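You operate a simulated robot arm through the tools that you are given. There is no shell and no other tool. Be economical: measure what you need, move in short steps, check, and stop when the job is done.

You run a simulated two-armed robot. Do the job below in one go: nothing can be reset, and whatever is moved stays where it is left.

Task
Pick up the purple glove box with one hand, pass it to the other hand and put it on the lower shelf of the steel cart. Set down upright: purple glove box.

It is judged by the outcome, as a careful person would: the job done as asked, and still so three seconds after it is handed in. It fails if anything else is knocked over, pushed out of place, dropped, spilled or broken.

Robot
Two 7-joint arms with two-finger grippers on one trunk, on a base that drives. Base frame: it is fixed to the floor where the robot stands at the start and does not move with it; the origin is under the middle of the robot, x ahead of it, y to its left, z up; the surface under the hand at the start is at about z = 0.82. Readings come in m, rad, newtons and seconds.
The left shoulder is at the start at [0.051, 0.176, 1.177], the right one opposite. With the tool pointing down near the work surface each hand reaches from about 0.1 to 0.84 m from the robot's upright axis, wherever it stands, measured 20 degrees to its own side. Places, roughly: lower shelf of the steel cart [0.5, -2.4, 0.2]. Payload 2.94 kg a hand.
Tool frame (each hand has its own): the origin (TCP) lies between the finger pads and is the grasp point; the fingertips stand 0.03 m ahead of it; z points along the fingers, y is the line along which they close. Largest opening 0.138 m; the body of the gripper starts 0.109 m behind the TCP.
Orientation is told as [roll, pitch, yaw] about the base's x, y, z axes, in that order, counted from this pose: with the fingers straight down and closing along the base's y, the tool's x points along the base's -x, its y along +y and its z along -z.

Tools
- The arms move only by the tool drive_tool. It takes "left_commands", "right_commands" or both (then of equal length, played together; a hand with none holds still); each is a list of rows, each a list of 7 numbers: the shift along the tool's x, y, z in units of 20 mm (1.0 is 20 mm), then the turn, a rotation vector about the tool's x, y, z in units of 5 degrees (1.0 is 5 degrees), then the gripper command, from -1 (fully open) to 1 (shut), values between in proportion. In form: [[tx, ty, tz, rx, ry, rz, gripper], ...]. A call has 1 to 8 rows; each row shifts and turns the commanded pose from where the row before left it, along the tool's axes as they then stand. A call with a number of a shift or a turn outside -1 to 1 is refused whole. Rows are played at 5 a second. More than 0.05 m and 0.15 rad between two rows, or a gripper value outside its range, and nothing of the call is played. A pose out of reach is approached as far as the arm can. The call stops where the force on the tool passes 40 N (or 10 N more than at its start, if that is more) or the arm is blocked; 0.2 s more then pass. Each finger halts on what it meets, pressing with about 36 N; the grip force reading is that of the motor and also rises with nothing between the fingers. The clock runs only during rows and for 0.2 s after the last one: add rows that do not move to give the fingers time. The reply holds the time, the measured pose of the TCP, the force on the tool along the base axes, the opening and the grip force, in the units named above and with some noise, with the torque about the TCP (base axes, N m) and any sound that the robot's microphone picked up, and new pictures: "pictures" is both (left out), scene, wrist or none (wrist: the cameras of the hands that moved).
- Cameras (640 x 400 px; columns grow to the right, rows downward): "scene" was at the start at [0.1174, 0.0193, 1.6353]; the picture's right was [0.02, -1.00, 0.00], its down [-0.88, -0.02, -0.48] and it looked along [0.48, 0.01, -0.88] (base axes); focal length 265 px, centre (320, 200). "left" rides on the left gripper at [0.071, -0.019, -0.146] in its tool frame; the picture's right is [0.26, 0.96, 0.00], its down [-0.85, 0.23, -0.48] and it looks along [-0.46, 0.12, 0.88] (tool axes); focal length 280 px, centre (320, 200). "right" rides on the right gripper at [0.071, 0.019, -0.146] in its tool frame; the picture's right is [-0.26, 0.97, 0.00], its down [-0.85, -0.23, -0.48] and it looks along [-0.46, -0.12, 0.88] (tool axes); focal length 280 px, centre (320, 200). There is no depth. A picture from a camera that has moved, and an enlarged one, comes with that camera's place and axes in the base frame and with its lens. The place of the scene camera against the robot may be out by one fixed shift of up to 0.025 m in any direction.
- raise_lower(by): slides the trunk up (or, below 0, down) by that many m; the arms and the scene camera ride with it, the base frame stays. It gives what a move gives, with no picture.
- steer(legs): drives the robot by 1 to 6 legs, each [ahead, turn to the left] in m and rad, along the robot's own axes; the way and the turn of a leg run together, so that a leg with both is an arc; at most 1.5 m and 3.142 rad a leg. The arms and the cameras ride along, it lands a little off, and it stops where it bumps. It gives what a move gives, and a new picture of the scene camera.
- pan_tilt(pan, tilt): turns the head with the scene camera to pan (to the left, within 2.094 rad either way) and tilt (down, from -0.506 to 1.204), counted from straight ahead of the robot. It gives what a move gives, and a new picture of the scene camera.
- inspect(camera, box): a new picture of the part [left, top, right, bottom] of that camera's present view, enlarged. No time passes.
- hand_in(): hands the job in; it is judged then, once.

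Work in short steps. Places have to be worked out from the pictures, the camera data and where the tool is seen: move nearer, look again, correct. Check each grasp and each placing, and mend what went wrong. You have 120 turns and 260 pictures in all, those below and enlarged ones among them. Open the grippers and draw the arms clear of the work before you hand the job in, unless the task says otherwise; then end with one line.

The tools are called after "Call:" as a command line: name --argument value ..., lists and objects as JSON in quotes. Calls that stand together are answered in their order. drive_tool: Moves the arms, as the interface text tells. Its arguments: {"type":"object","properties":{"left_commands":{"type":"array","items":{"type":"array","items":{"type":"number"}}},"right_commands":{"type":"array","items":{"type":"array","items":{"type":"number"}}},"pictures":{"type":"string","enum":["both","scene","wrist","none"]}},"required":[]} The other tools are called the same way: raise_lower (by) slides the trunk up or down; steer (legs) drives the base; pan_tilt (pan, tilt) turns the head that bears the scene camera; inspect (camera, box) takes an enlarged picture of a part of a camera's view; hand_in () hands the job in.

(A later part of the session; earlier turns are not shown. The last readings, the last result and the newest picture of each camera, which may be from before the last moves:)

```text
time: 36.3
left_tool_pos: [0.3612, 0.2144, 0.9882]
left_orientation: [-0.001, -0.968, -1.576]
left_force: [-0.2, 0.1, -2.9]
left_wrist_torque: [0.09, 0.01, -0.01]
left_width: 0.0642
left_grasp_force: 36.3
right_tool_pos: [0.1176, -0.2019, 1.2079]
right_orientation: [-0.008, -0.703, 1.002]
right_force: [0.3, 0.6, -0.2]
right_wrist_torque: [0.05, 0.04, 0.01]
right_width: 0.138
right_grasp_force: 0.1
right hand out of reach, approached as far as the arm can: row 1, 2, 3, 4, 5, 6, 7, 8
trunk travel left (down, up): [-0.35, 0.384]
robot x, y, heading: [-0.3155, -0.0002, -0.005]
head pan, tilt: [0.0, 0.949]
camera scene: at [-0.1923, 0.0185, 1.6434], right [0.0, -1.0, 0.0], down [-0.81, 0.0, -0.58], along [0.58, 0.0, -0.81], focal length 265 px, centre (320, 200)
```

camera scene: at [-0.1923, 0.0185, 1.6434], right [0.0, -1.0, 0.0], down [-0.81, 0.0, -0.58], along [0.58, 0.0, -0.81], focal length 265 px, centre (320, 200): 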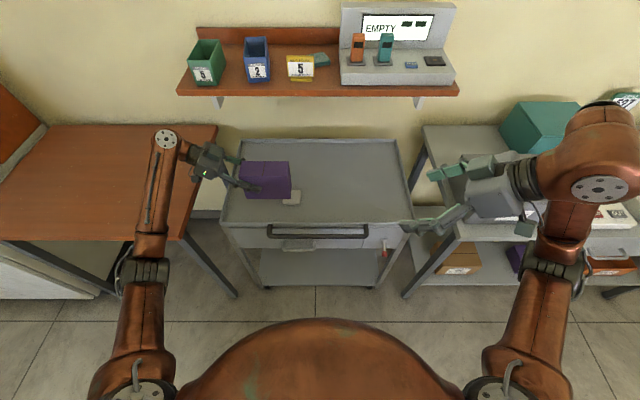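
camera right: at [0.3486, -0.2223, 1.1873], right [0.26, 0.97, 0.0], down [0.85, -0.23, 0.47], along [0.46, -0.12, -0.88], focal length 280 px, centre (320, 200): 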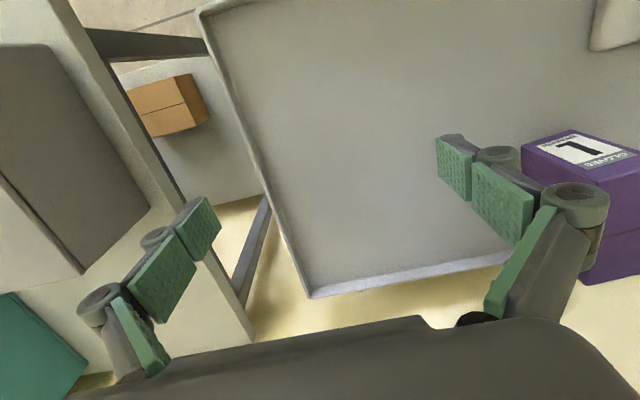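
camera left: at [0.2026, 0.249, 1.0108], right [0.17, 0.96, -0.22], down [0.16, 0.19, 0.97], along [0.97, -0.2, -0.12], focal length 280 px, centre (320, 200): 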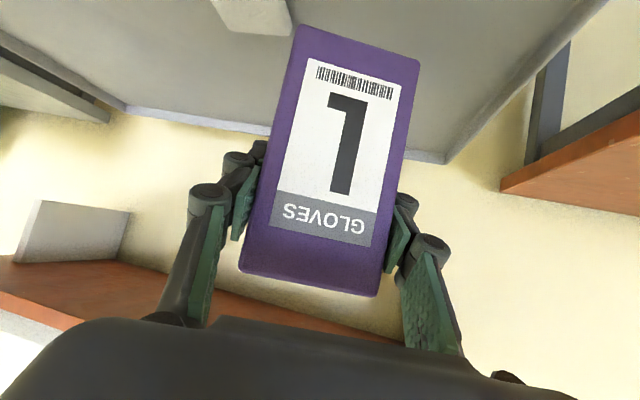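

It's pinned at a wrist limit. I'll copy the route that worked for the left arm: undo the yaw, pitch forward while extended, then yaw inward. First I undo the yaw.

Call:
drive_tool --right_commands '[[0, 0, 0, 0.65, 0, 0.76, -1], [0, 0, 0, 0.65, 0, 0.76, -1], [0, 0, 0, 0.65, 0, 0.76, -1], [0, 0, 0, 0.65, 0, 0.76, -1], [0, 0, 0, 0.65, 0, 0.76, -1], [0, 0, 0, 0.65, 0, 0.76, -1], [0, 0, 0, 0.65, 0, 0.76, -1], [0, 0, 0, 0.65, 0, 0.76, -1]]' --pictures "none"

Call:
drive_tool --right_commands '[[-0.3, 0, 0.3, 0.65, 0, 0.76, -1], [-0.5, 0, 0.5, 0.65, 0, 0.76, -1], [-0.5, 0, 0.5, 0.65, 0, 0.76, -1], [-0.5, 0, 0.5, 0.3, 0, 0.34, -1], [-0.5, 0, 0.5, 0, 0, 0, -1], [-0.3, 0, 0.5, 0, 0, 0, -1], [-0.3, 0, 0.5, 0, 0, 0, -1], [0, 0, 0.5, 0, 0, 0, -1]]' --pictures "scene"

```text
time: 38.1
left_tool_pos: [0.3612, 0.2148, 0.9865]
left_orientation: [0.003, -0.971, -1.577]
left_force: [0.1, -0.9, -3.3]
left_wrist_torque: [0.16, 0.02, 0.0]
left_width: 0.0644
left_grasp_force: 36.2
right_tool_pos: [0.1157, -0.2023, 1.2068]
right_orientation: [-0.013, -0.711, 0.308]
right_force: [-0.8, 0.6, 1.0]
right_wrist_torque: [-0.04, -0.02, 0.01]
right_width: 0.1381
right_grasp_force: 0.2
trunk travel left (down, up): [-0.35, 0.384]
robot x, y, heading: [-0.3174, 0.0023, -0.005]
head pan, tilt: [0.0, 0.949]
```

```text
time: 39.9
left_tool_pos: [0.3613, 0.2144, 0.9868]
left_orientation: [0.003, -0.969, -1.577]
left_force: [0.0, 0.4, -2.1]
left_wrist_torque: [0.09, -0.01, -0.04]
left_width: 0.0643
left_grasp_force: 35.8
right_tool_pos: [0.2089, -0.1945, 1.1877]
right_orientation: [-0.01, -0.713, 0.004]
right_force: [0.2, -0.8, -0.3]
right_wrist_torque: [-0.02, -0.01, 0.02]
right_width: 0.138
right_grasp_force: 0.1
trunk travel left (down, up): [-0.35, 0.384]
robot x, y, heading: [-0.3189, 0.0032, -0.006]
head pan, tilt: [0.0, 0.949]
camera scene: at [-0.1922, 0.0183, 1.6434], right [0.0, -1.0, 0.0], down [-0.81, 0.0, -0.58], along [0.58, 0.0, -0.81], focal length 265 px, centre (320, 200)
```

scene: 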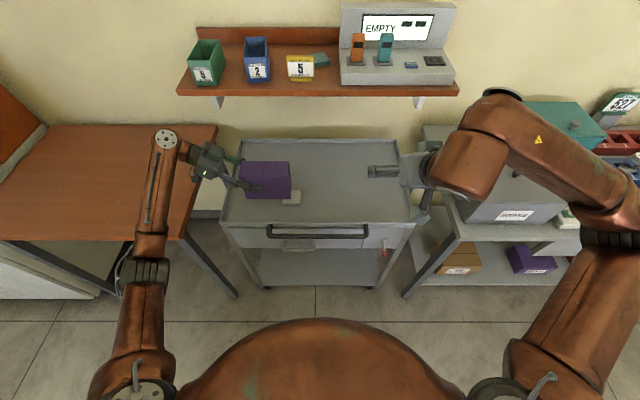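

Good. Now I extend it forward and down while finishing the pitch.

Call:
drive_tool --right_commands '[[0.2, 0, 1, 0, -0.5, 0, -1], [0.2, 0, 1, 0, -0.5, 0, -1], [0.2, 0, 1, 0, -0.5, 0, -1], [0.2, 0, 1, 0, -0.5, 0, -1], [0.2, 0, 1, 0, -0.5, 0, -1], [0.2, 0, 1, 0, -0.4, 0, -1], [0.2, 0, 1, 0, 0, 0, -1], [0.2, 0, 1, 0, 0, 0, -1]]' --pictures "scene"

```text
time: 41.7
left_tool_pos: [0.3608, 0.2138, 0.9864]
left_orientation: [0.001, -0.969, -1.576]
left_force: [-0.8, -0.5, -1.9]
left_wrist_torque: [0.1, -0.05, 0.0]
left_width: 0.0645
left_grasp_force: 35.9
right_tool_pos: [0.3098, -0.1964, 1.0588]
right_orientation: [-0.015, -0.966, 0.01]
right_force: [-0.1, -0.4, 0.0]
right_wrist_torque: [-0.04, 0.01, 0.01]
right_width: 0.138
right_grasp_force: 0.1
trunk travel left (down, up): [-0.35, 0.384]
robot x, y, heading: [-0.318, 0.0051, -0.006]
head pan, tilt: [0.0, 0.949]
camera scene: at [-0.1919, 0.0183, 1.6433], right [0.0, -1.0, 0.0], down [-0.81, 0.0, -0.58], along [0.58, 0.0, -0.81], focal length 265 px, centre (320, 200)
```

scene: 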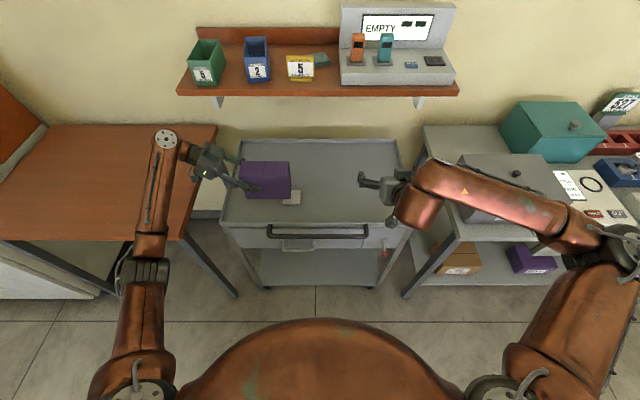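

The right hand mirrors the left arm's earlier pose. I begin yawing it inward, watching the elbow near the grey box on the right bench.

Call:
drive_tool --right_commands '[[0, 0, 0.4, -0.82, 0, -0.57, -1], [0, 0, 0.4, -0.82, 0, -0.57, -1], [0, 0, 0.4, -0.82, 0, -0.57, -1], [0, 0, 0.4, -0.82, 0, -0.57, -1], [0, 0, 0.4, -0.82, 0, -0.57, -1], [0, 0, 0.4, -0.82, 0, -0.57, -1]]' --pictures "scene"

```text
time: 43.1
left_tool_pos: [0.3608, 0.2144, 0.9869]
left_orientation: [0.002, -0.97, -1.575]
left_force: [0.1, -0.5, -2.3]
left_wrist_torque: [0.12, 0.02, 0.02]
left_width: 0.0644
left_grasp_force: 35.8
right_tool_pos: [0.3456, -0.1873, 1.0318]
right_orientation: [-0.016, -0.963, 0.538]
right_force: [-0.1, 0.1, 0.4]
right_wrist_torque: [0.0, 0.06, 0.0]
right_width: 0.138
right_grasp_force: 0.0
trunk travel left (down, up): [-0.35, 0.384]
robot x, y, heading: [-0.3174, -0.0018, -0.005]
head pan, tilt: [0.0, 0.949]
camera scene: at [-0.192, 0.018, 1.6433], right [0.0, -1.0, 0.0], down [-0.81, 0.0, -0.58], along [0.58, 0.0, -0.81], focal length 265 px, centre (320, 200)
```

scene: 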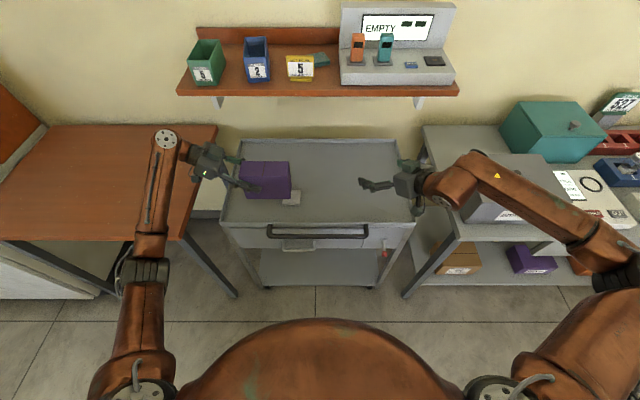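

Clear so far. Continuing the yaw.

Call:
drive_tool --right_commands '[[0, 0, 0, -0.82, 0, -0.57, -1], [0, 0, 0, -0.82, 0, -0.57, -1], [0, 0, 0, -0.82, 0, -0.57, -1], [0, 0, 0, -0.82, 0, -0.57, -1], [0, 0, 0, -0.82, 0, -0.57, -1], [0, 0, 0, -0.82, 0, -0.57, -1]]' --pictures "scene"

Call:
drive_tool --right_commands '[[0, 0, 0, -0.82, 0, -0.57, -1], [0, 0, 0, -0.82, 0, -0.57, -1], [0, 0, 0, -0.82, 0, -0.57, -1], [0, 0, 0, -0.82, 0, -0.57, -1], [0, 0, 0, -0.82, 0, -0.57, -1], [0, 0, 0, -0.66, 0, -0.46, -1]]' --pictures "both"

```text
time: 44.5
left_tool_pos: [0.3611, 0.2155, 0.9866]
left_orientation: [0.001, -0.968, -1.575]
left_force: [0.1, 0.0, -2.9]
left_wrist_torque: [0.15, -0.02, 0.0]
left_width: 0.0644
left_grasp_force: 35.8
right_tool_pos: [0.3476, -0.1883, 1.0318]
right_orientation: [-0.016, -0.961, 0.664]
right_force: [0.6, -0.3, -1.2]
right_wrist_torque: [-0.01, 0.01, 0.03]
right_width: 0.138
right_grasp_force: 0.1
right hand out of reach, approached as far as the arm can: row 3, 4, 5, 6
trunk travel left (down, up): [-0.35, 0.384]
robot x, y, heading: [-0.3191, 0.0026, -0.002]
head pan, tilt: [0.0, 0.949]
camera scene: at [-0.1924, 0.0185, 1.6434], right [0.0, -1.0, 0.0], down [-0.81, 0.0, -0.58], along [0.58, 0.0, -0.81], focal length 265 px, centre (320, 200)
```

scene: 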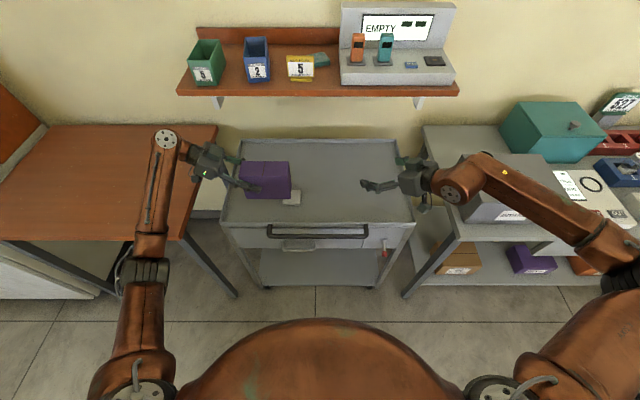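

```text
time: 45.9
left_tool_pos: [0.3606, 0.2154, 0.9872]
left_orientation: [0.003, -0.97, -1.579]
left_force: [-0.4, 1.0, -2.8]
left_wrist_torque: [0.12, 0.0, 0.03]
left_width: 0.0645
left_grasp_force: 36.1
right_tool_pos: [0.3369, -0.1808, 1.0306]
right_orientation: [-0.053, -0.952, 0.728]
right_force: [-0.6, 0.7, -0.1]
right_wrist_torque: [-0.04, -0.04, -0.05]
right_width: 0.1381
right_grasp_force: 0.0
right hand out of reach, approached as far as the arm can: row 1, 2, 3, 4, 5, 6
trunk travel left (down, up): [-0.35, 0.384]
robot x, y, heading: [-0.3181, 0.001, -0.006]
head pan, tilt: [0.0, 0.949]
camera scene: at [-0.1935, 0.0203, 1.6436], right [0.0, -1.0, 0.0], down [-0.81, 0.0, -0.58], along [0.58, 0.0, -0.81], focal length 265 px, centre (320, 200)
camera right: at [0.2014, -0.2657, 1.0574], right [-0.49, 0.85, 0.18], down [0.21, -0.09, 0.97], along [0.84, 0.52, -0.13], focal length 280 px, centre (320, 200)
```

scene: 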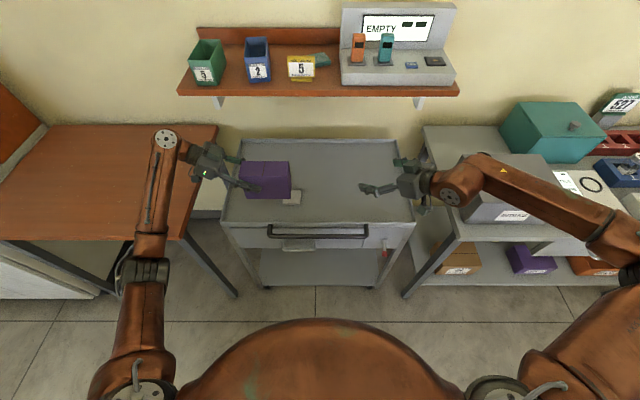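
right: 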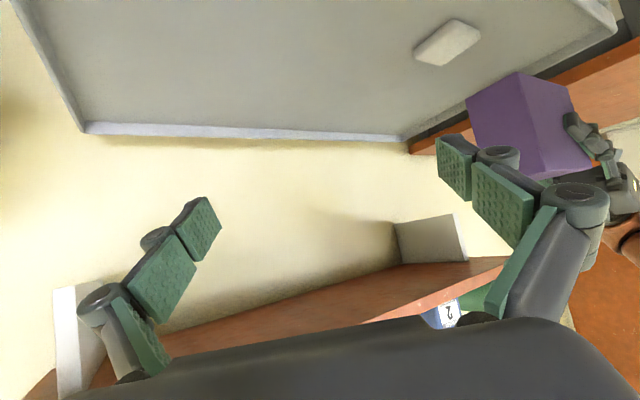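

The right arm's elbow is out high, which limits its yaw. I'll reproduce the left arm's folding path: undo the yaw, move to the midline forward and low, then retract and turn.

Call:
drive_tool --right_commands '[[0, 0.6, 0.6, 0.82, 0, 0.57, -1], [0, 0.6, 0.6, 0.82, 0, 0.57, -1], [0, 0.6, 0.6, 0.82, 0, 0.57, -1], [0, 0.6, 0.6, 0.82, 0, 0.57, -1], [0, 0.6, 0.6, 0.82, 0, 0.57, -1], [0, 0.6, 0.6, 0.82, 0, 0.57, -1], [0, 0.6, 0.6, 0.82, 0, 0.57, -1], [0, 0.6, 0.6, 0.82, 0, 0.57, -1]]' --pictures "scene"

```text
time: 47.7
left_tool_pos: [0.3613, 0.2143, 0.9853]
left_orientation: [0.001, -0.97, -1.576]
left_force: [-0.5, 0.2, -2.8]
left_wrist_torque: [0.08, 0.0, -0.03]
left_width: 0.0643
left_grasp_force: 36.1
right_tool_pos: [0.372, -0.0642, 0.9764]
right_orientation: [-0.017, -0.967, 0.037]
right_force: [0.6, 1.3, 0.2]
right_wrist_torque: [0.02, -0.02, -0.02]
right_width: 0.1381
right_grasp_force: 0.0
trunk travel left (down, up): [-0.35, 0.384]
robot x, y, heading: [-0.3191, 0.0043, -0.006]
head pan, tilt: [0.0, 0.949]
camera scene: at [-0.1917, 0.0204, 1.6433], right [0.0, -1.0, 0.0], down [-0.81, 0.0, -0.58], along [0.58, 0.0, -0.81], focal length 265 px, centre (320, 200)
```

scene: 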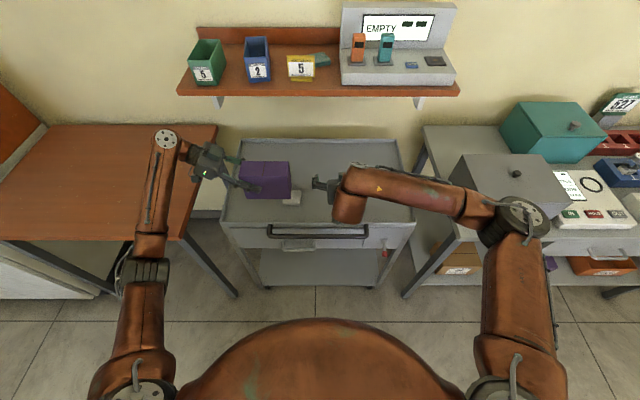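

The right elbow is still out high. I retract the hand toward my body at this pitch, which should fold the elbow down as it did on the left.

Call:
drive_tool --right_commands '[[0.57, -0.3, -0.82, 0, 0, 0, -1], [0.57, -0.3, -0.82, 0, 0, 0, -1], [0.57, -0.3, -0.82, 0, 0, 0, -1], [0.57, -0.3, -0.82, 0, 0, 0, -1], [0.57, -0.3, -0.82, 0, 0, 0, -1], [0.57, -0.3, -0.82, 0, 0, 0, -1], [0.57, -0.3, -0.82, 0, 0, 0, -1], [0.57, -0.3, -0.82, 0, 0, 0, -1]]' --pictures "scene"

```text
time: 49.5
left_tool_pos: [0.3612, 0.2134, 0.9864]
left_orientation: [0.002, -0.966, -1.578]
left_force: [-0.2, 1.1, -3.2]
left_wrist_torque: [0.12, -0.01, 0.01]
left_width: 0.0645
left_grasp_force: 35.6
right_tool_pos: [0.2116, -0.1188, 0.9761]
right_orientation: [-0.017, -0.967, 0.038]
right_force: [0.6, 0.4, -0.8]
right_wrist_torque: [0.0, 0.01, 0.0]
right_width: 0.138
right_grasp_force: 0.0
trunk travel left (down, up): [-0.35, 0.384]
robot x, y, heading: [-0.3153, 0.001, -0.003]
head pan, tilt: [0.0, 0.949]
camera scene: at [-0.1927, 0.0185, 1.6434], right [0.0, -1.0, 0.0], down [-0.81, 0.0, -0.58], along [0.58, 0.0, -0.81], focal length 265 px, centre (320, 200)
```

scene: 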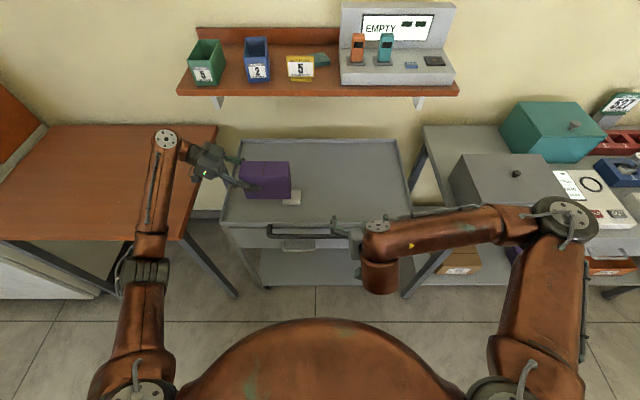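

The elbow stayed out. The left arm's elbow folded in when I pitched from a closer, higher pose, so I bring the right hand to the mirror of that pose and repeat the same rows.

Call:
drive_tool --right_commands '[[-0.38, -0.44, -1, 0, 0.775, 0, -1], [-0.38, -0.44, -1, 0, 0.775, 0, -1], [-0.38, -0.44, -1, 0, 0.775, 0, -1], [-0.38, -0.44, -1, 0, 0.775, 0, -1], [-0.38, -0.44, -1, 0, 0.775, 0, -1], [-0.38, -0.44, -1, 0, 0.775, 0, -1], [-0.38, -0.44, -1, 0, 0.775, 0, -1], [-0.38, -0.44, -1, 0, 0.775, 0, -1]]' --pictures "none"

Call:
drive_tool --right_commands '[[0, 0, 0.9, 0, -1, 0, -1], [0, 0, 0.9, 0, -1, 0, -1], [0, 0, 0.9, 0, -1, 0, -1], [0, 0, 0.9, 0, -1, 0, -1], [0, 0, 0.9, 0, -1, 0, -1], [0, 0, 0.9, 0, -1, 0, -1], [0, 0, 0.9, 0, -1, 0, -1], [0, 0, 0, 0, 0, 0, -1]]' --pictures "scene"

```text
time: 51.3
left_tool_pos: [0.3605, 0.2147, 0.9864]
left_orientation: [0.002, -0.968, -1.576]
left_force: [0.1, -0.4, -3.7]
left_wrist_torque: [0.11, 0.0, 0.02]
left_width: 0.0644
left_grasp_force: 35.5
right_tool_pos: [0.1544, -0.1885, 1.1346]
right_orientation: [-0.009, -0.424, 0.027]
right_force: [1.1, -0.6, -0.1]
right_wrist_torque: [0.02, -0.02, 0.0]
right_width: 0.1379
right_grasp_force: 0.1
trunk travel left (down, up): [-0.35, 0.384]
robot x, y, heading: [-0.3167, 0.004, 0.002]
head pan, tilt: [0.0, 0.949]
```

```text
time: 53.1
left_tool_pos: [0.361, 0.2151, 0.9873]
left_orientation: [0.001, -0.968, -1.577]
left_force: [0.0, -0.5, -3.1]
left_wrist_torque: [0.13, 0.0, -0.02]
left_width: 0.0642
left_grasp_force: 36.2
right_tool_pos: [0.2318, -0.1868, 1.0384]
right_orientation: [-0.018, -1.038, 0.038]
right_force: [-0.4, 0.1, -1.3]
right_wrist_torque: [0.0, 0.02, 0.01]
right_width: 0.1382
right_grasp_force: 0.0
trunk travel left (down, up): [-0.35, 0.384]
robot x, y, heading: [-0.317, 0.001, -0.006]
head pan, tilt: [0.0, 0.949]
camera scene: at [-0.1927, 0.0187, 1.6434], right [0.0, -1.0, 0.0], down [-0.81, 0.0, -0.58], along [0.58, 0.0, -0.81], focal length 265 px, centre (320, 200)
```

scene: 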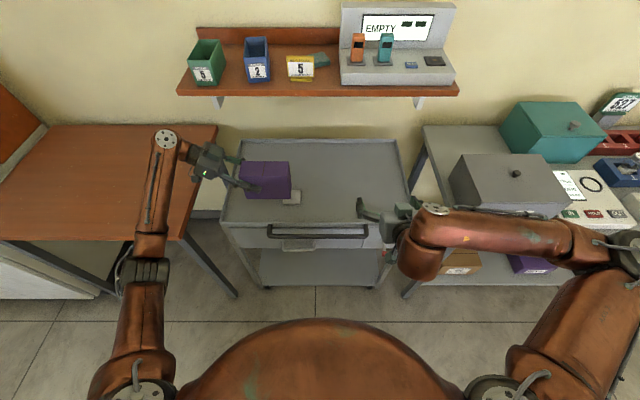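

The right elbow keeps its own configuration and can't point inward, while the left hand is the flexible one for shelf placing. So I'll swap roles. I set the box down in the open part of the table, pick it up with the right hand from above, and pass it to the left, which will place it. First I carry the box right and turn it to yaw −0.9.

Call:
drive_tool --left_commands '[[-0.55, -0.17, 0.8, -0.79, 0, -0.55, 1], [-0.55, -0.17, 0.8, -0.79, 0, -0.55, 1], [-0.55, -0.17, 0.8, -0.79, 0, -0.55, 1], [-0.55, -0.17, 0.8, -0.79, 0, -0.55, 1], [-0.48, -0.5, 0.7, -0.79, 0, -0.55, 1], [-0.48, -0.5, 0.7, -0.79, 0, -0.55, 1], [-0.48, -0.5, 0.7, -0.79, 0, -0.55, 1], [-0.48, -0.5, 0.7, -0.79, 0, -0.55, 1]]' --pictures "scene"

```text
time: 54.9
left_tool_pos: [0.3512, 0.0571, 0.9873]
left_orientation: [-0.003, -0.969, -0.896]
left_force: [0.2, -0.2, -3.6]
left_wrist_torque: [0.1, 0.06, -0.01]
left_width: 0.0642
left_grasp_force: 36.3
right_tool_pos: [0.2312, -0.1874, 1.0391]
right_orientation: [-0.017, -1.037, 0.039]
right_force: [0.5, 0.4, 0.0]
right_wrist_torque: [0.03, 0.02, 0.04]
right_width: 0.138
right_grasp_force: 0.1
trunk travel left (down, up): [-0.35, 0.384]
robot x, y, heading: [-0.3199, 0.0023, -0.003]
head pan, tilt: [0.0, 0.949]
camera scene: at [-0.1924, 0.0174, 1.6434], right [0.0, -1.0, 0.0], down [-0.81, 0.0, -0.58], along [0.58, 0.0, -0.81], focal length 265 px, centre (320, 200)
```

scene: 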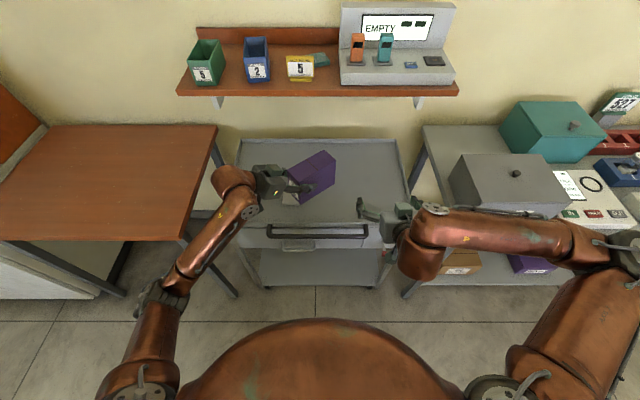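

The box is level with yaw −0.9. I shift it about 70 mm right-forward, clear of the white pad, and lower most of the way.

Call:
drive_tool --left_commands '[[-0.63, -0.38, 0.92, 0, 0, 0, 1], [-0.63, -0.38, 0.92, 0, 0, 0, 1], [-0.63, -0.38, 0.92, 0, 0, 0, 1], [0.615, 0, 0.43, 0, 0, 0, 1], [0.615, 0, 0.43, 0, 0, 0, 1], [0.615, 0, 0.43, 0, 0, 0, 1], [0.615, 0, 0.43, 0, 0, 0, 1], [0.41, 0, 0.28, 0, 0, 0, 1]]'

```text
time: 56.7
left_tool_pos: [0.3748, -0.0091, 0.9168]
left_orientation: [-0.005, -0.968, -0.9]
left_force: [-0.2, 0.3, -2.6]
left_wrist_torque: [0.07, 0.09, 0.0]
left_width: 0.0642
left_grasp_force: 36.3
right_tool_pos: [0.2321, -0.1871, 1.0381]
right_orientation: [-0.018, -1.037, 0.038]
right_force: [0.4, 0.3, 0.6]
right_wrist_torque: [0.01, 0.01, -0.02]
right_width: 0.1382
right_grasp_force: 0.1
trunk travel left (down, up): [-0.35, 0.384]
robot x, y, heading: [-0.3186, 0.0012, -0.0]
head pan, tilt: [0.0, 0.949]
camera scene: at [-0.1924, 0.0183, 1.6434], right [0.0, -1.0, 0.0], down [-0.81, 0.0, -0.58], along [0.58, 0.0, -0.81], focal length 265 px, centre (320, 200)
camera left: at [0.2607, 0.1043, 0.9403], right [0.67, 0.71, -0.22], down [0.24, 0.07, 0.97], along [0.71, -0.7, -0.12], focal length 280 px, centre (320, 200)
```

scene: 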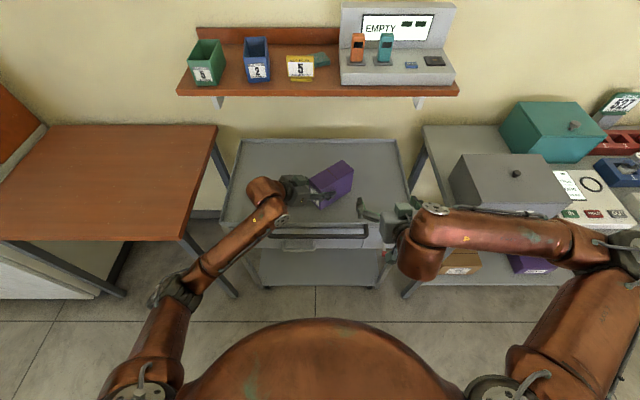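
left: 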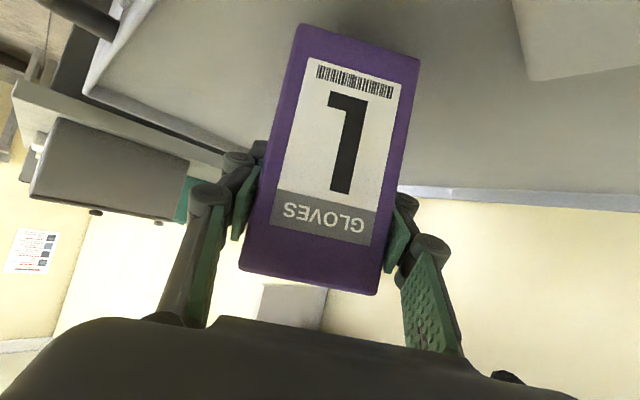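

I lower the last 25 mm in small steps, watching the force.

Call:
drive_tool --left_commands '[[0.2, 0, 0.14, 0, 0, 0, 1], [0.2, 0, 0.14, 0, 0, 0, 1], [0.2, 0, 0.14, 0, 0, 0, 1], [0.2, 0, 0.14, 0, 0, 0, 1], [0.16, 0, 0.11, 0, 0, 0, 1], [0, 0, 0, 0, 0, 0, 1]]' --pictures "none"

```text
time: 58.1
left_tool_pos: [0.3754, -0.0092, 0.8944]
left_orientation: [-0.002, -0.971, -0.902]
left_force: [0.4, -0.4, 0.9]
left_wrist_torque: [-0.16, -0.29, 0.02]
left_width: 0.0644
left_grasp_force: 35.7
right_tool_pos: [0.2308, -0.1869, 1.0395]
right_orientation: [-0.018, -1.038, 0.038]
right_force: [-0.1, -0.2, -0.6]
right_wrist_torque: [-0.02, 0.0, 0.04]
right_width: 0.1384
right_grasp_force: 0.0
trunk travel left (down, up): [-0.35, 0.384]
robot x, y, heading: [-0.3123, 0.0018, -0.003]
head pan, tilt: [0.0, 0.949]
```

The weight is on the table now (+0.9 N). I open the left hand and withdraw along its axis.

Call:
drive_tool --left_commands '[[0, 0, 0, 0, 0, 0, 0.4], [0, 0, 0, 0, 0, 0, -0.2], [0, 0, 0, 0, 0, 0, -1], [0, 0, 0, 0, 0, 0, -1], [0, 0, 0, 0, 0, 0, -1], [0, 0, -0.5, 0, 0, 0, -1], [0, 0, -1, 0, 0, 0, -1], [0, 0, -1, 0, 0, 0, -1]]' --pictures "scene"

Call:
drive_tool --left_commands '[[-0.3, 0, -1, 0, 0, 0, -1], [-0.3, 0, -1, 0, 0, 0, -1], [-0.3, 0.8, -1, 0, 0, 0, -1], [-0.3, 0.8, -1, 0, 0, 0, -1], [-0.3, 0.8, -1, 0, 0, 0, -1]]' --pictures "both"

```text
time: 59.9
left_tool_pos: [0.3504, 0.0236, 0.9222]
left_orientation: [-0.006, -0.968, -0.896]
left_force: [0.6, 0.7, -0.4]
left_wrist_torque: [-0.01, 0.01, -0.01]
left_width: 0.138
left_grasp_force: 0.0
right_tool_pos: [0.2313, -0.1867, 1.0397]
right_orientation: [-0.018, -1.037, 0.038]
right_force: [-0.4, -0.1, 0.7]
right_wrist_torque: [0.04, 0.01, -0.02]
right_width: 0.1381
right_grasp_force: 0.1
trunk travel left (down, up): [-0.35, 0.384]
robot x, y, heading: [-0.3168, 0.0026, -0.0]
head pan, tilt: [0.0, 0.949]
camera scene: at [-0.1932, 0.0187, 1.6435], right [0.0, -1.0, 0.0], down [-0.81, 0.0, -0.58], along [0.58, 0.0, -0.81], focal length 265 px, centre (320, 200)
```

scene: 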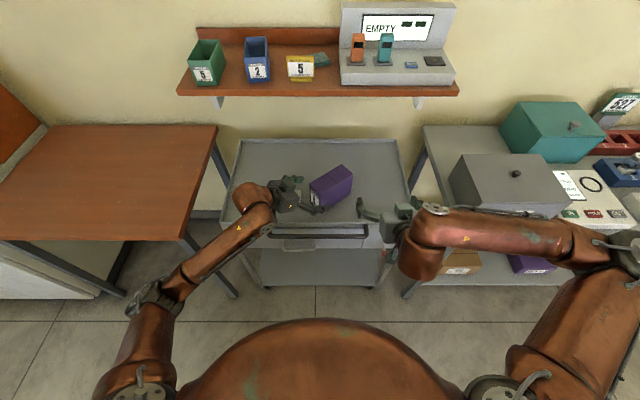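

```text
time: 61.1
left_tool_pos: [0.3469, 0.1054, 1.0023]
left_orientation: [-0.006, -0.969, -0.898]
left_force: [-0.4, -0.2, 0.6]
left_wrist_torque: [-0.05, -0.01, -0.05]
left_width: 0.1381
left_grasp_force: 0.0
right_tool_pos: [0.2315, -0.1857, 1.0396]
right_orientation: [-0.016, -1.036, 0.039]
right_force: [0.9, -0.1, -0.2]
right_wrist_torque: [0.0, 0.03, -0.02]
right_width: 0.1379
right_grasp_force: 0.0
trunk travel left (down, up): [-0.35, 0.384]
robot x, y, heading: [-0.315, 0.0066, -0.004]
head pan, tilt: [0.0, 0.949]
camera scene: at [-0.1931, 0.0189, 1.6434], right [0.0, -1.0, 0.0], down [-0.81, 0.0, -0.58], along [0.58, 0.0, -0.81], focal length 265 px, centre (320, 200)
camera left: at [0.2314, 0.2192, 1.0266], right [0.67, 0.71, -0.22], down [0.24, 0.08, 0.97], along [0.71, -0.7, -0.12], focal length 280 px, centre (320, 200)
```

scene: 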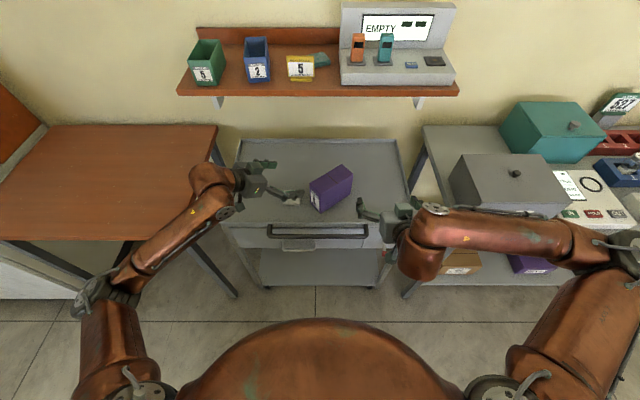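
left: 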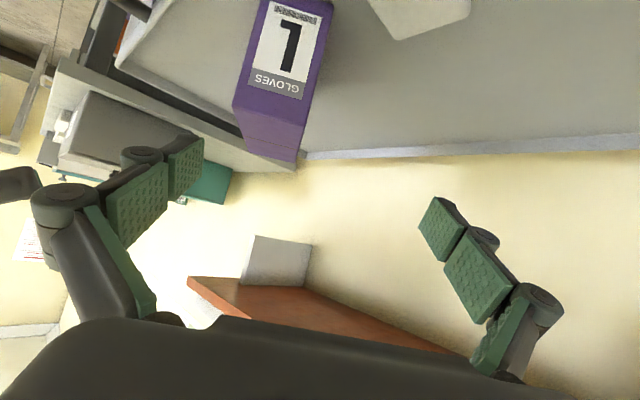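

The box stands upright, centred near (0.40, −0.04) with yaw −0.9. Now I turn the right hand back to pointing down and bring it forward.

Call:
drive_tool --right_commands '[[-0.4, 0, 0.4, 0, 1, 0, -1], [-0.4, 0, 0.4, 0, 1, 0, -1], [-0.5, 0, 0.4, 0, 1, 0, -1], [-0.6, 0, 0.4, 0, 1, 0, -1], [-0.7, 0, 0.3, 0, 1, 0, -1], [-0.7, 0, 0.3, 0, 1, 0, -1], [-0.7, 0, 0.2, 0, 1, 0, -1], [-0.7, 0, 0, 0, 1, 0, -1]]' --pictures "none"

Call:
drive_tool --right_commands '[[0, 0, 0, 0, 1, 0, -1], [0, 0, 0, 0, 1, 0, -1], [0, 0, 0, 0, 1, 0, -1], [0, 0, 0, 0, 0.88, 0, -1], [0, 0, 0, 0, 0, 1, -1], [0, 0, 0, 0, 0, 1, -1], [0, 0, 0, 0, 0, 1, -1], [0, 0, 0, 0, 0, 1, -1]]' --pictures "both"

```text
time: 62.9
left_tool_pos: [0.3472, 0.1058, 1.0019]
left_orientation: [-0.007, -0.969, -0.897]
left_force: [-0.1, 0.7, -0.4]
left_wrist_torque: [-0.03, -0.01, -0.01]
left_width: 0.1383
left_grasp_force: 0.2
right_tool_pos: [0.3371, -0.1826, 1.0648]
right_orientation: [-0.008, -0.336, 0.028]
right_force: [0.3, -0.3, -1.2]
right_wrist_torque: [-0.01, -0.01, -0.01]
right_width: 0.1379
right_grasp_force: 0.0
trunk travel left (down, up): [-0.35, 0.384]
robot x, y, heading: [-0.3172, -0.0005, -0.004]
head pan, tilt: [0.0, 0.949]
```

```text
time: 64.7
left_tool_pos: [0.3458, 0.1033, 1.0013]
left_orientation: [-0.006, -0.969, -0.9]
left_force: [0.3, 0.4, 0.6]
left_wrist_torque: [0.03, 0.03, 0.0]
left_width: 0.1379
left_grasp_force: 0.1
right_tool_pos: [0.3371, -0.1845, 1.0653]
right_orientation: [-0.009, -0.002, -0.327]
right_force: [0.3, -0.1, 0.0]
right_wrist_torque: [0.0, 0.01, 0.0]
right_width: 0.138
right_grasp_force: 0.0
trunk travel left (down, up): [-0.35, 0.384]
robot x, y, heading: [-0.3149, 0.0036, -0.004]
head pan, tilt: [0.0, 0.949]
camera scene: at [-0.1926, 0.0185, 1.6434], right [0.0, -1.0, 0.0], down [-0.81, 0.0, -0.58], along [0.58, 0.0, -0.81], focal length 265 px, centre (320, 200)
camera right: at [0.2769, -0.1417, 1.2094], right [0.56, 0.83, -0.01], down [0.73, -0.49, 0.48], along [0.39, -0.27, -0.88], focal length 280 px, centre (320, 200)
```

scene: 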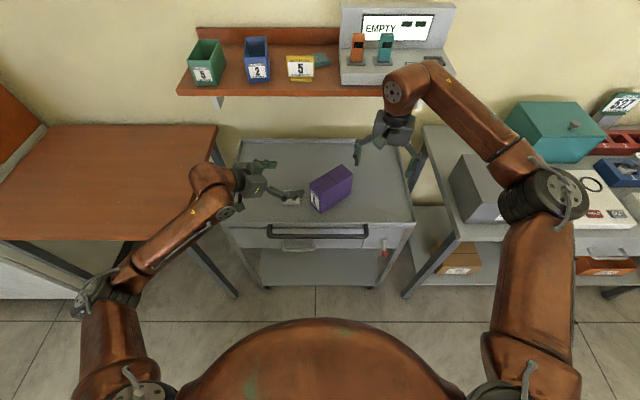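
right: 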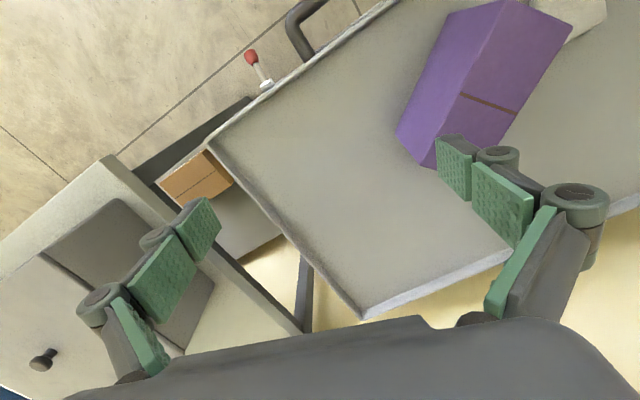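

The right hand points down at yaw −0.33. I continue to yaw −0.9 while staying put, then look.

Call:
drive_tool --right_commands '[[0, 0, 0, 0, 0, 1, -1], [0, 0, 0, 0, 0, 1, -1], [0, 0, 0, 0, 0, 1, -1], [0, 0, 0, 0, 0, 1, -1], [0, 0, 0, 0, 0, 1, -1], [0, 0, 0, 0, 0, 1, -1], [0, 0, 0, 0, 0, 0.56, -1]]' --pictures "wrist"

```text
time: 66.3
left_tool_pos: [0.3463, 0.1054, 1.0027]
left_orientation: [-0.004, -0.968, -0.899]
left_force: [-0.1, 0.5, 0.0]
left_wrist_torque: [0.01, 0.01, 0.0]
left_width: 0.1378
left_grasp_force: 0.0
right_tool_pos: [0.337, -0.1843, 1.0649]
right_orientation: [-0.005, -0.006, -0.898]
right_force: [-0.1, 0.7, 0.7]
right_wrist_torque: [0.01, 0.0, 0.02]
right_width: 0.1379
right_grasp_force: 0.1
trunk travel left (down, up): [-0.35, 0.384]
robot x, y, heading: [-0.316, 0.0032, -0.001]
head pan, tilt: [0.0, 0.949]
camera right: at [0.3087, -0.1152, 1.2088], right [0.92, 0.4, 0.0], down [0.35, -0.8, 0.48], along [0.19, -0.45, -0.88], focal length 280 px, centre (320, 200)
```

right: 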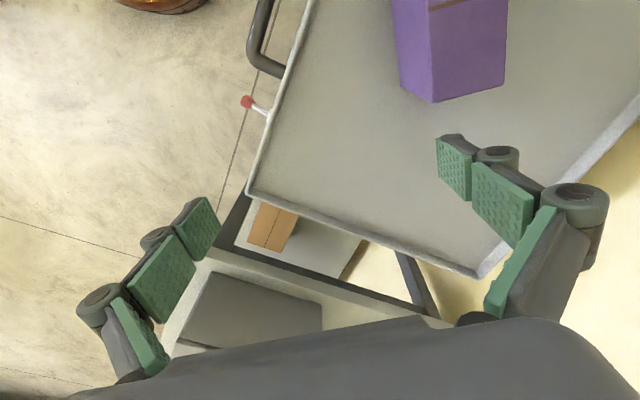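

The projected box end matches the view. I move the right hand over the box's far half.

Call:
drive_tool --right_commands '[[0.2, 0.99, 0, 0, 0, 0, -1], [0.2, 0.99, 0, 0, 0, 0, -1], [0.2, 0.99, 0, 0, 0, 0, -1], [0.2, 0.99, 0, 0, 0, 0, -1], [0.2, 0.99, 0, 0, 0, 0, -1], [0.2, 0.99, 0, 0, 0, 0, -1], [0.2, 0.99, 0, 0, 0, 0, -1], [0, 0, 0, 0, 0, 0, -1]]'

```text
time: 68.1
left_tool_pos: [0.3458, 0.1041, 1.0021]
left_orientation: [-0.006, -0.969, -0.899]
left_force: [0.0, 0.0, 0.6]
left_wrist_torque: [0.0, -0.02, 0.01]
left_width: 0.1379
left_grasp_force: 0.0
right_tool_pos: [0.4284, -0.0756, 1.0627]
right_orientation: [-0.006, -0.009, -0.899]
right_force: [-0.7, -0.2, -1.1]
right_wrist_torque: [0.03, -0.03, -0.02]
right_width: 0.1382
right_grasp_force: 0.0
trunk travel left (down, up): [-0.35, 0.384]
robot x, y, heading: [-0.3191, 0.0019, -0.003]
head pan, tilt: [0.0, 0.949]
camera scene: at [-0.1928, 0.0175, 1.6434], right [0.0, -1.0, 0.0], down [-0.81, 0.0, -0.58], along [0.58, 0.0, -0.81], focal length 265 px, centre (320, 200)
camera right: at [0.401, -0.0072, 1.2073], right [0.92, 0.4, 0.0], down [0.35, -0.8, 0.48], along [0.19, -0.44, -0.88], focal length 280 px, centre (320, 200)
```

scene: 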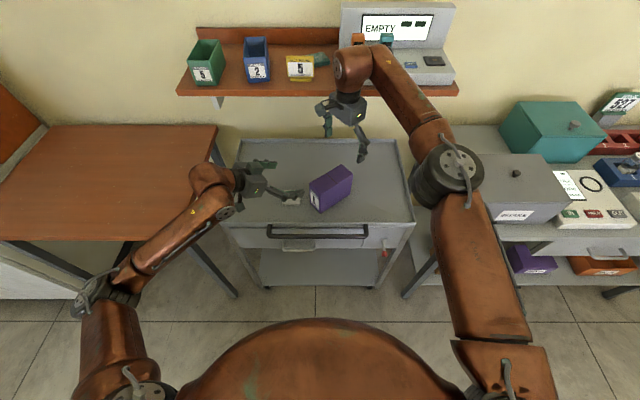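
right: 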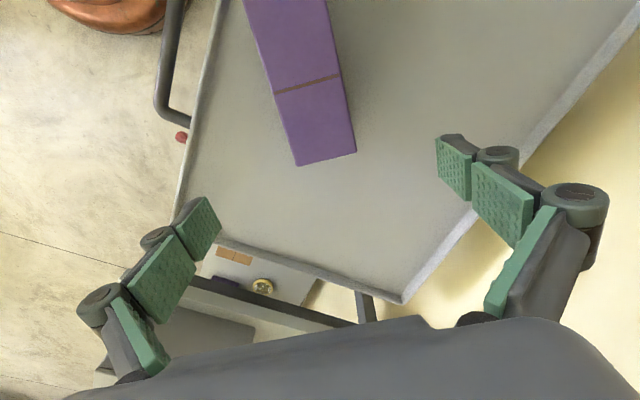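

The box is centred between the right fingers. I descend part way and check the wrist's clearance from the wall shelf.

Call:
drive_tool --right_commands '[[0, 0, 1, 0, 0, 0, -1], [0, 0, 1, 0, 0, 0, -1], [0, 0, 1, 0, 0, 0, -1], [0, 0, 1, 0, 0, 0, -1], [0, 0, 1, 0, 0, 0, -1]]'

Call:
inspect --camera "scene" --box '[240, 40, 460, 240]'

```text
time: 69.3
left_tool_pos: [0.3464, 0.1042, 1.002]
left_orientation: [-0.006, -0.969, -0.898]
left_force: [-0.1, 0.5, 0.0]
left_wrist_torque: [0.04, 0.01, -0.02]
left_width: 0.138
left_grasp_force: 0.1
right_tool_pos: [0.4275, -0.0769, 0.9623]
right_orientation: [-0.006, -0.005, -0.897]
right_force: [-0.8, 0.2, 0.5]
right_wrist_torque: [0.0, 0.01, -0.03]
right_width: 0.138
right_grasp_force: 0.0
trunk travel left (down, up): [-0.35, 0.384]
robot x, y, heading: [-0.3169, 0.0026, -0.002]
head pan, tilt: [0.0, 0.949]
camera scene: at [-0.1921, 0.0182, 1.6433], right [0.0, -1.0, 0.0], down [-0.81, 0.0, -0.58], along [0.58, 0.0, -0.81], focal length 265 px, centre (320, 200)
camera right: at [0.3998, -0.0088, 1.1077], right [0.92, 0.4, 0.0], down [0.35, -0.8, 0.48], along [0.19, -0.44, -0.88], focal length 280 px, centre (320, 200)
```

scene: 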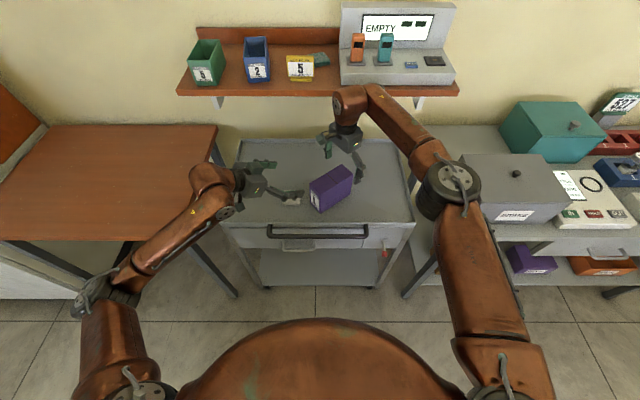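
right: 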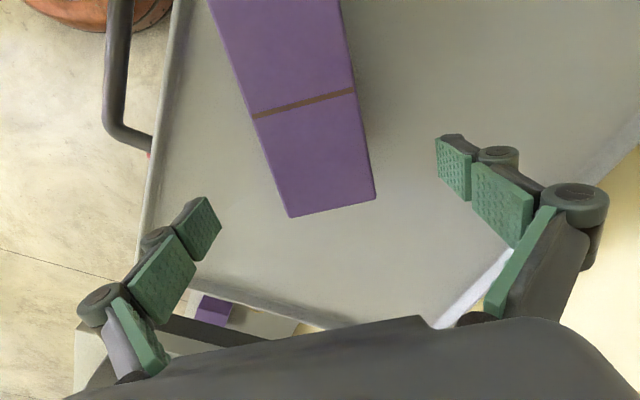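

```text
2.00 times, centred on (350, 140) of scene
camera zoom: at [-0.1921, 0.0182, 1.6433], right [0.0, -1.0, 0.0], down [-0.81, 0.0, -0.58], along [0.58, 0.0, -0.81], focal length 530 px, centre (260, 320)
```

zoom: 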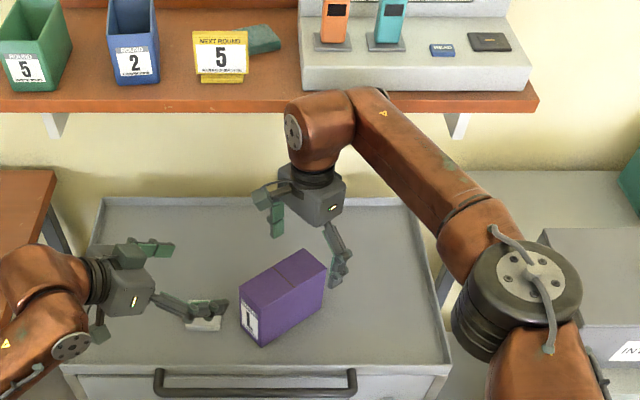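

Clear and aligned. I descend the last 60 mm and close the right hand.

Call:
drive_tool --right_commands '[[0, 0, 1, 0, 0, 0, -1], [0, 0, 1, 0, 0, 0, -1], [0, 0, 1, 0, 0, 0, -1], [0, 0, 0, 0, 0, 0, 0.3], [0, 0, 0, 0, 0, 0, 1], [0, 0, 0, 0, 0, 0, 1], [0, 0, 0, 0, 0, 0, 1], [0, 0, 0, 0, 0, 0, 1]]' --pictures "both"

```text
time: 71.1
left_tool_pos: [0.3464, 0.1064, 1.0026]
left_orientation: [-0.006, -0.969, -0.899]
left_force: [0.3, -0.2, -0.5]
left_wrist_torque: [-0.04, 0.02, 0.02]
left_width: 0.1377
left_grasp_force: 0.1
right_tool_pos: [0.4251, -0.078, 0.9048]
right_orientation: [-0.004, -0.007, -0.899]
right_force: [0.8, -0.2, 1.5]
right_wrist_torque: [0.1, -0.02, -0.15]
right_width: 0.0644
right_grasp_force: 27.6
trunk travel left (down, up): [-0.35, 0.384]
robot x, y, heading: [-0.3182, 0.0006, -0.006]
head pan, tilt: [0.0, 0.949]
camera scene: at [-0.1927, 0.0187, 1.6434], right [0.0, -1.0, 0.0], down [-0.81, 0.0, -0.58], along [0.58, 0.0, -0.81], focal length 265 px, centre (320, 200)
camera right: at [0.399, -0.0083, 1.0482], right [0.92, 0.4, 0.0], down [0.35, -0.8, 0.48], along [0.19, -0.44, -0.88], focal length 280 px, centre (320, 200)
```

scene: 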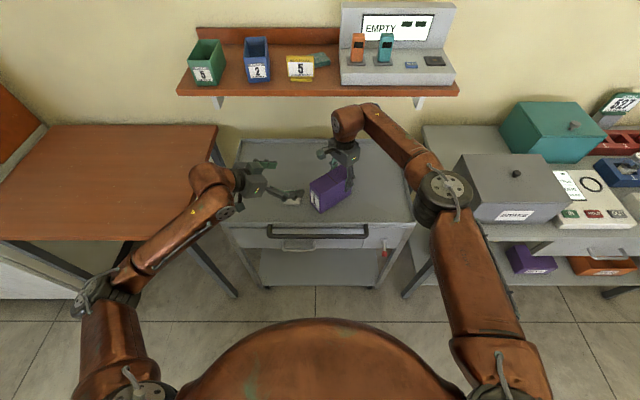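
right: 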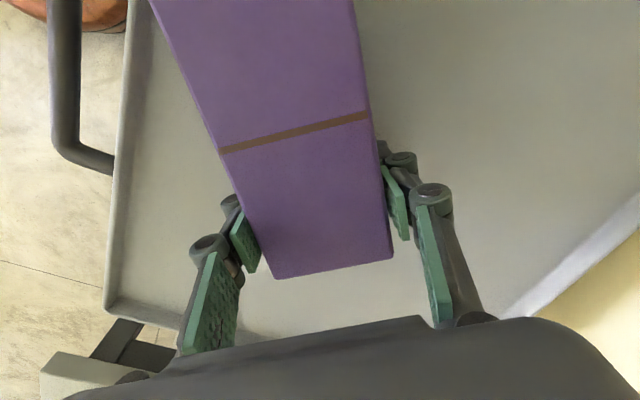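

The right grip is firm at 0.064 m. I lift 100 mm.

Call:
drive_tool --right_commands '[[0, 0, -0.5, 0, 0, 0, 1], [0, 0, -1, 0, 0, 0, 1], [0, 0, -1, 0, 0, 0, 1], [0, 0, -1, 0, 0, 0, 1], [0, 0, -1, 0, 0, 0, 1], [0, 0, -0.5, 0, 0, 0, 1], [0, 0, 0, 0, 0, 0, 1]]' --pictures "both"

Call:
inspect --camera "left" --box '[80, 0, 560, 400]'

```text
time: 72.7
left_tool_pos: [0.3457, 0.1045, 1.002]
left_orientation: [-0.006, -0.969, -0.896]
left_force: [-0.2, 0.6, 0.2]
left_wrist_torque: [0.01, 0.01, -0.02]
left_width: 0.138
left_grasp_force: 0.0
right_tool_pos: [0.4285, -0.0758, 1.004]
right_orientation: [-0.006, -0.006, -0.896]
right_force: [-0.1, 0.1, -2.9]
right_wrist_torque: [-0.14, -0.14, 0.01]
right_width: 0.0643
right_grasp_force: 36.1
trunk travel left (down, up): [-0.35, 0.384]
robot x, y, heading: [-0.3209, 0.0021, -0.004]
head pan, tilt: [0.0, 0.949]
camera scene: at [-0.1922, 0.0186, 1.6433], right [0.0, -1.0, 0.0], down [-0.81, 0.0, -0.58], along [0.58, 0.0, -0.81], focal length 265 px, centre (320, 200)
camera right: at [0.4005, -0.0072, 1.1483], right [0.92, 0.4, 0.0], down [0.35, -0.8, 0.48], along [0.19, -0.44, -0.88], focal length 280 px, centre (320, 200)
```

scene: 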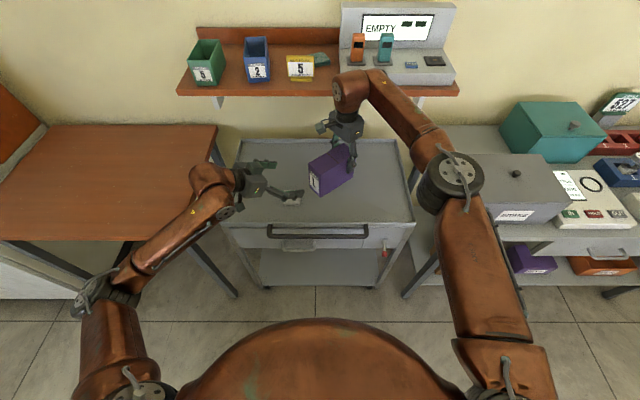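
right: 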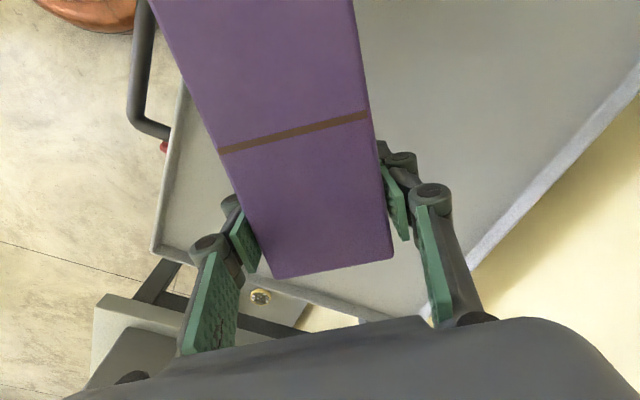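

```text
1.00 times, centred on (320, 200) of left (not enlarged: the box is as wide or as high as the picture)
camera zoom: at [0.232, 0.2191, 1.0262], right [0.67, 0.71, -0.22], down [0.24, 0.08, 0.97], along [0.71, -0.7, -0.12], focal length 280 px, centre (320, 200)
```

zoom: 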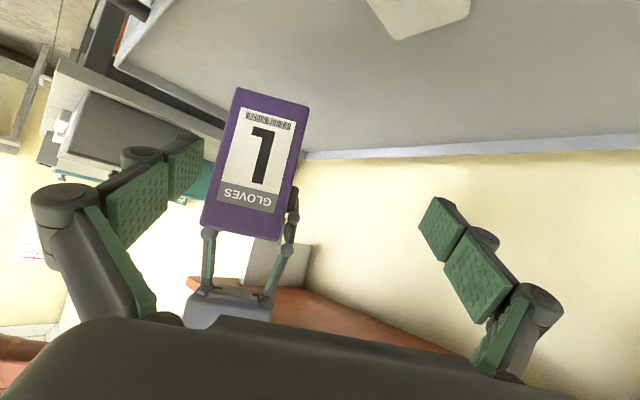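

The box hangs level from the right hand, and its label end faces the left hand. I line the left hand up laterally and approach part way.

Call:
drive_tool --left_commands '[[0, -0.76, 0, 0, 0, 0, -1], [0, -0.76, 0, 0, 0, 0, -1], [0, -0.76, 0, 0, 0, 0, -1], [-0.54, 0, 0.92, 0, 0, 0, -1], [-0.54, 0, 0.92, 0, 0, 0, -1], [-0.54, 0, 0.92, 0, 0, 0, -1]]'

```text
time: 74.1
left_tool_pos: [0.3521, 0.0251, 0.9986]
left_orientation: [-0.006, -0.966, -0.897]
left_force: [0.4, -0.2, 0.4]
left_wrist_torque: [-0.01, 0.0, -0.02]
left_width: 0.138
left_grasp_force: 0.0
right_tool_pos: [0.4284, -0.0766, 1.0019]
right_orientation: [-0.006, -0.006, -0.897]
right_force: [0.4, 0.3, -3.5]
right_wrist_torque: [-0.09, -0.07, -0.02]
right_width: 0.0643
right_grasp_force: 35.9
trunk travel left (down, up): [-0.35, 0.384]
robot x, y, heading: [-0.3182, 0.0012, -0.004]
head pan, tilt: [0.0, 0.949]
camera scene: at [-0.1916, 0.0177, 1.6433], right [0.0, -1.0, 0.0], down [-0.81, 0.0, -0.58], along [0.58, 0.0, -0.81], focal length 265 px, centre (320, 200)
camera left: at [0.2364, 0.1386, 1.0232], right [0.67, 0.71, -0.22], down [0.24, 0.07, 0.97], along [0.71, -0.7, -0.12], focal length 280 px, centre (320, 200)
```

scene: 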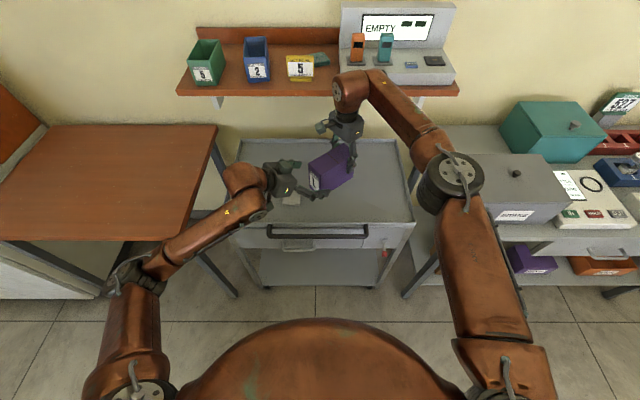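
left: 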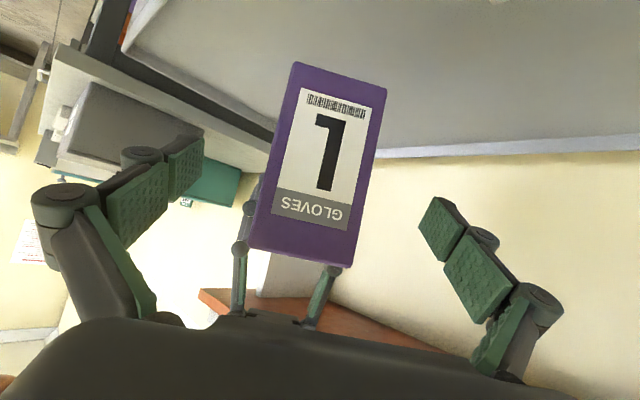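

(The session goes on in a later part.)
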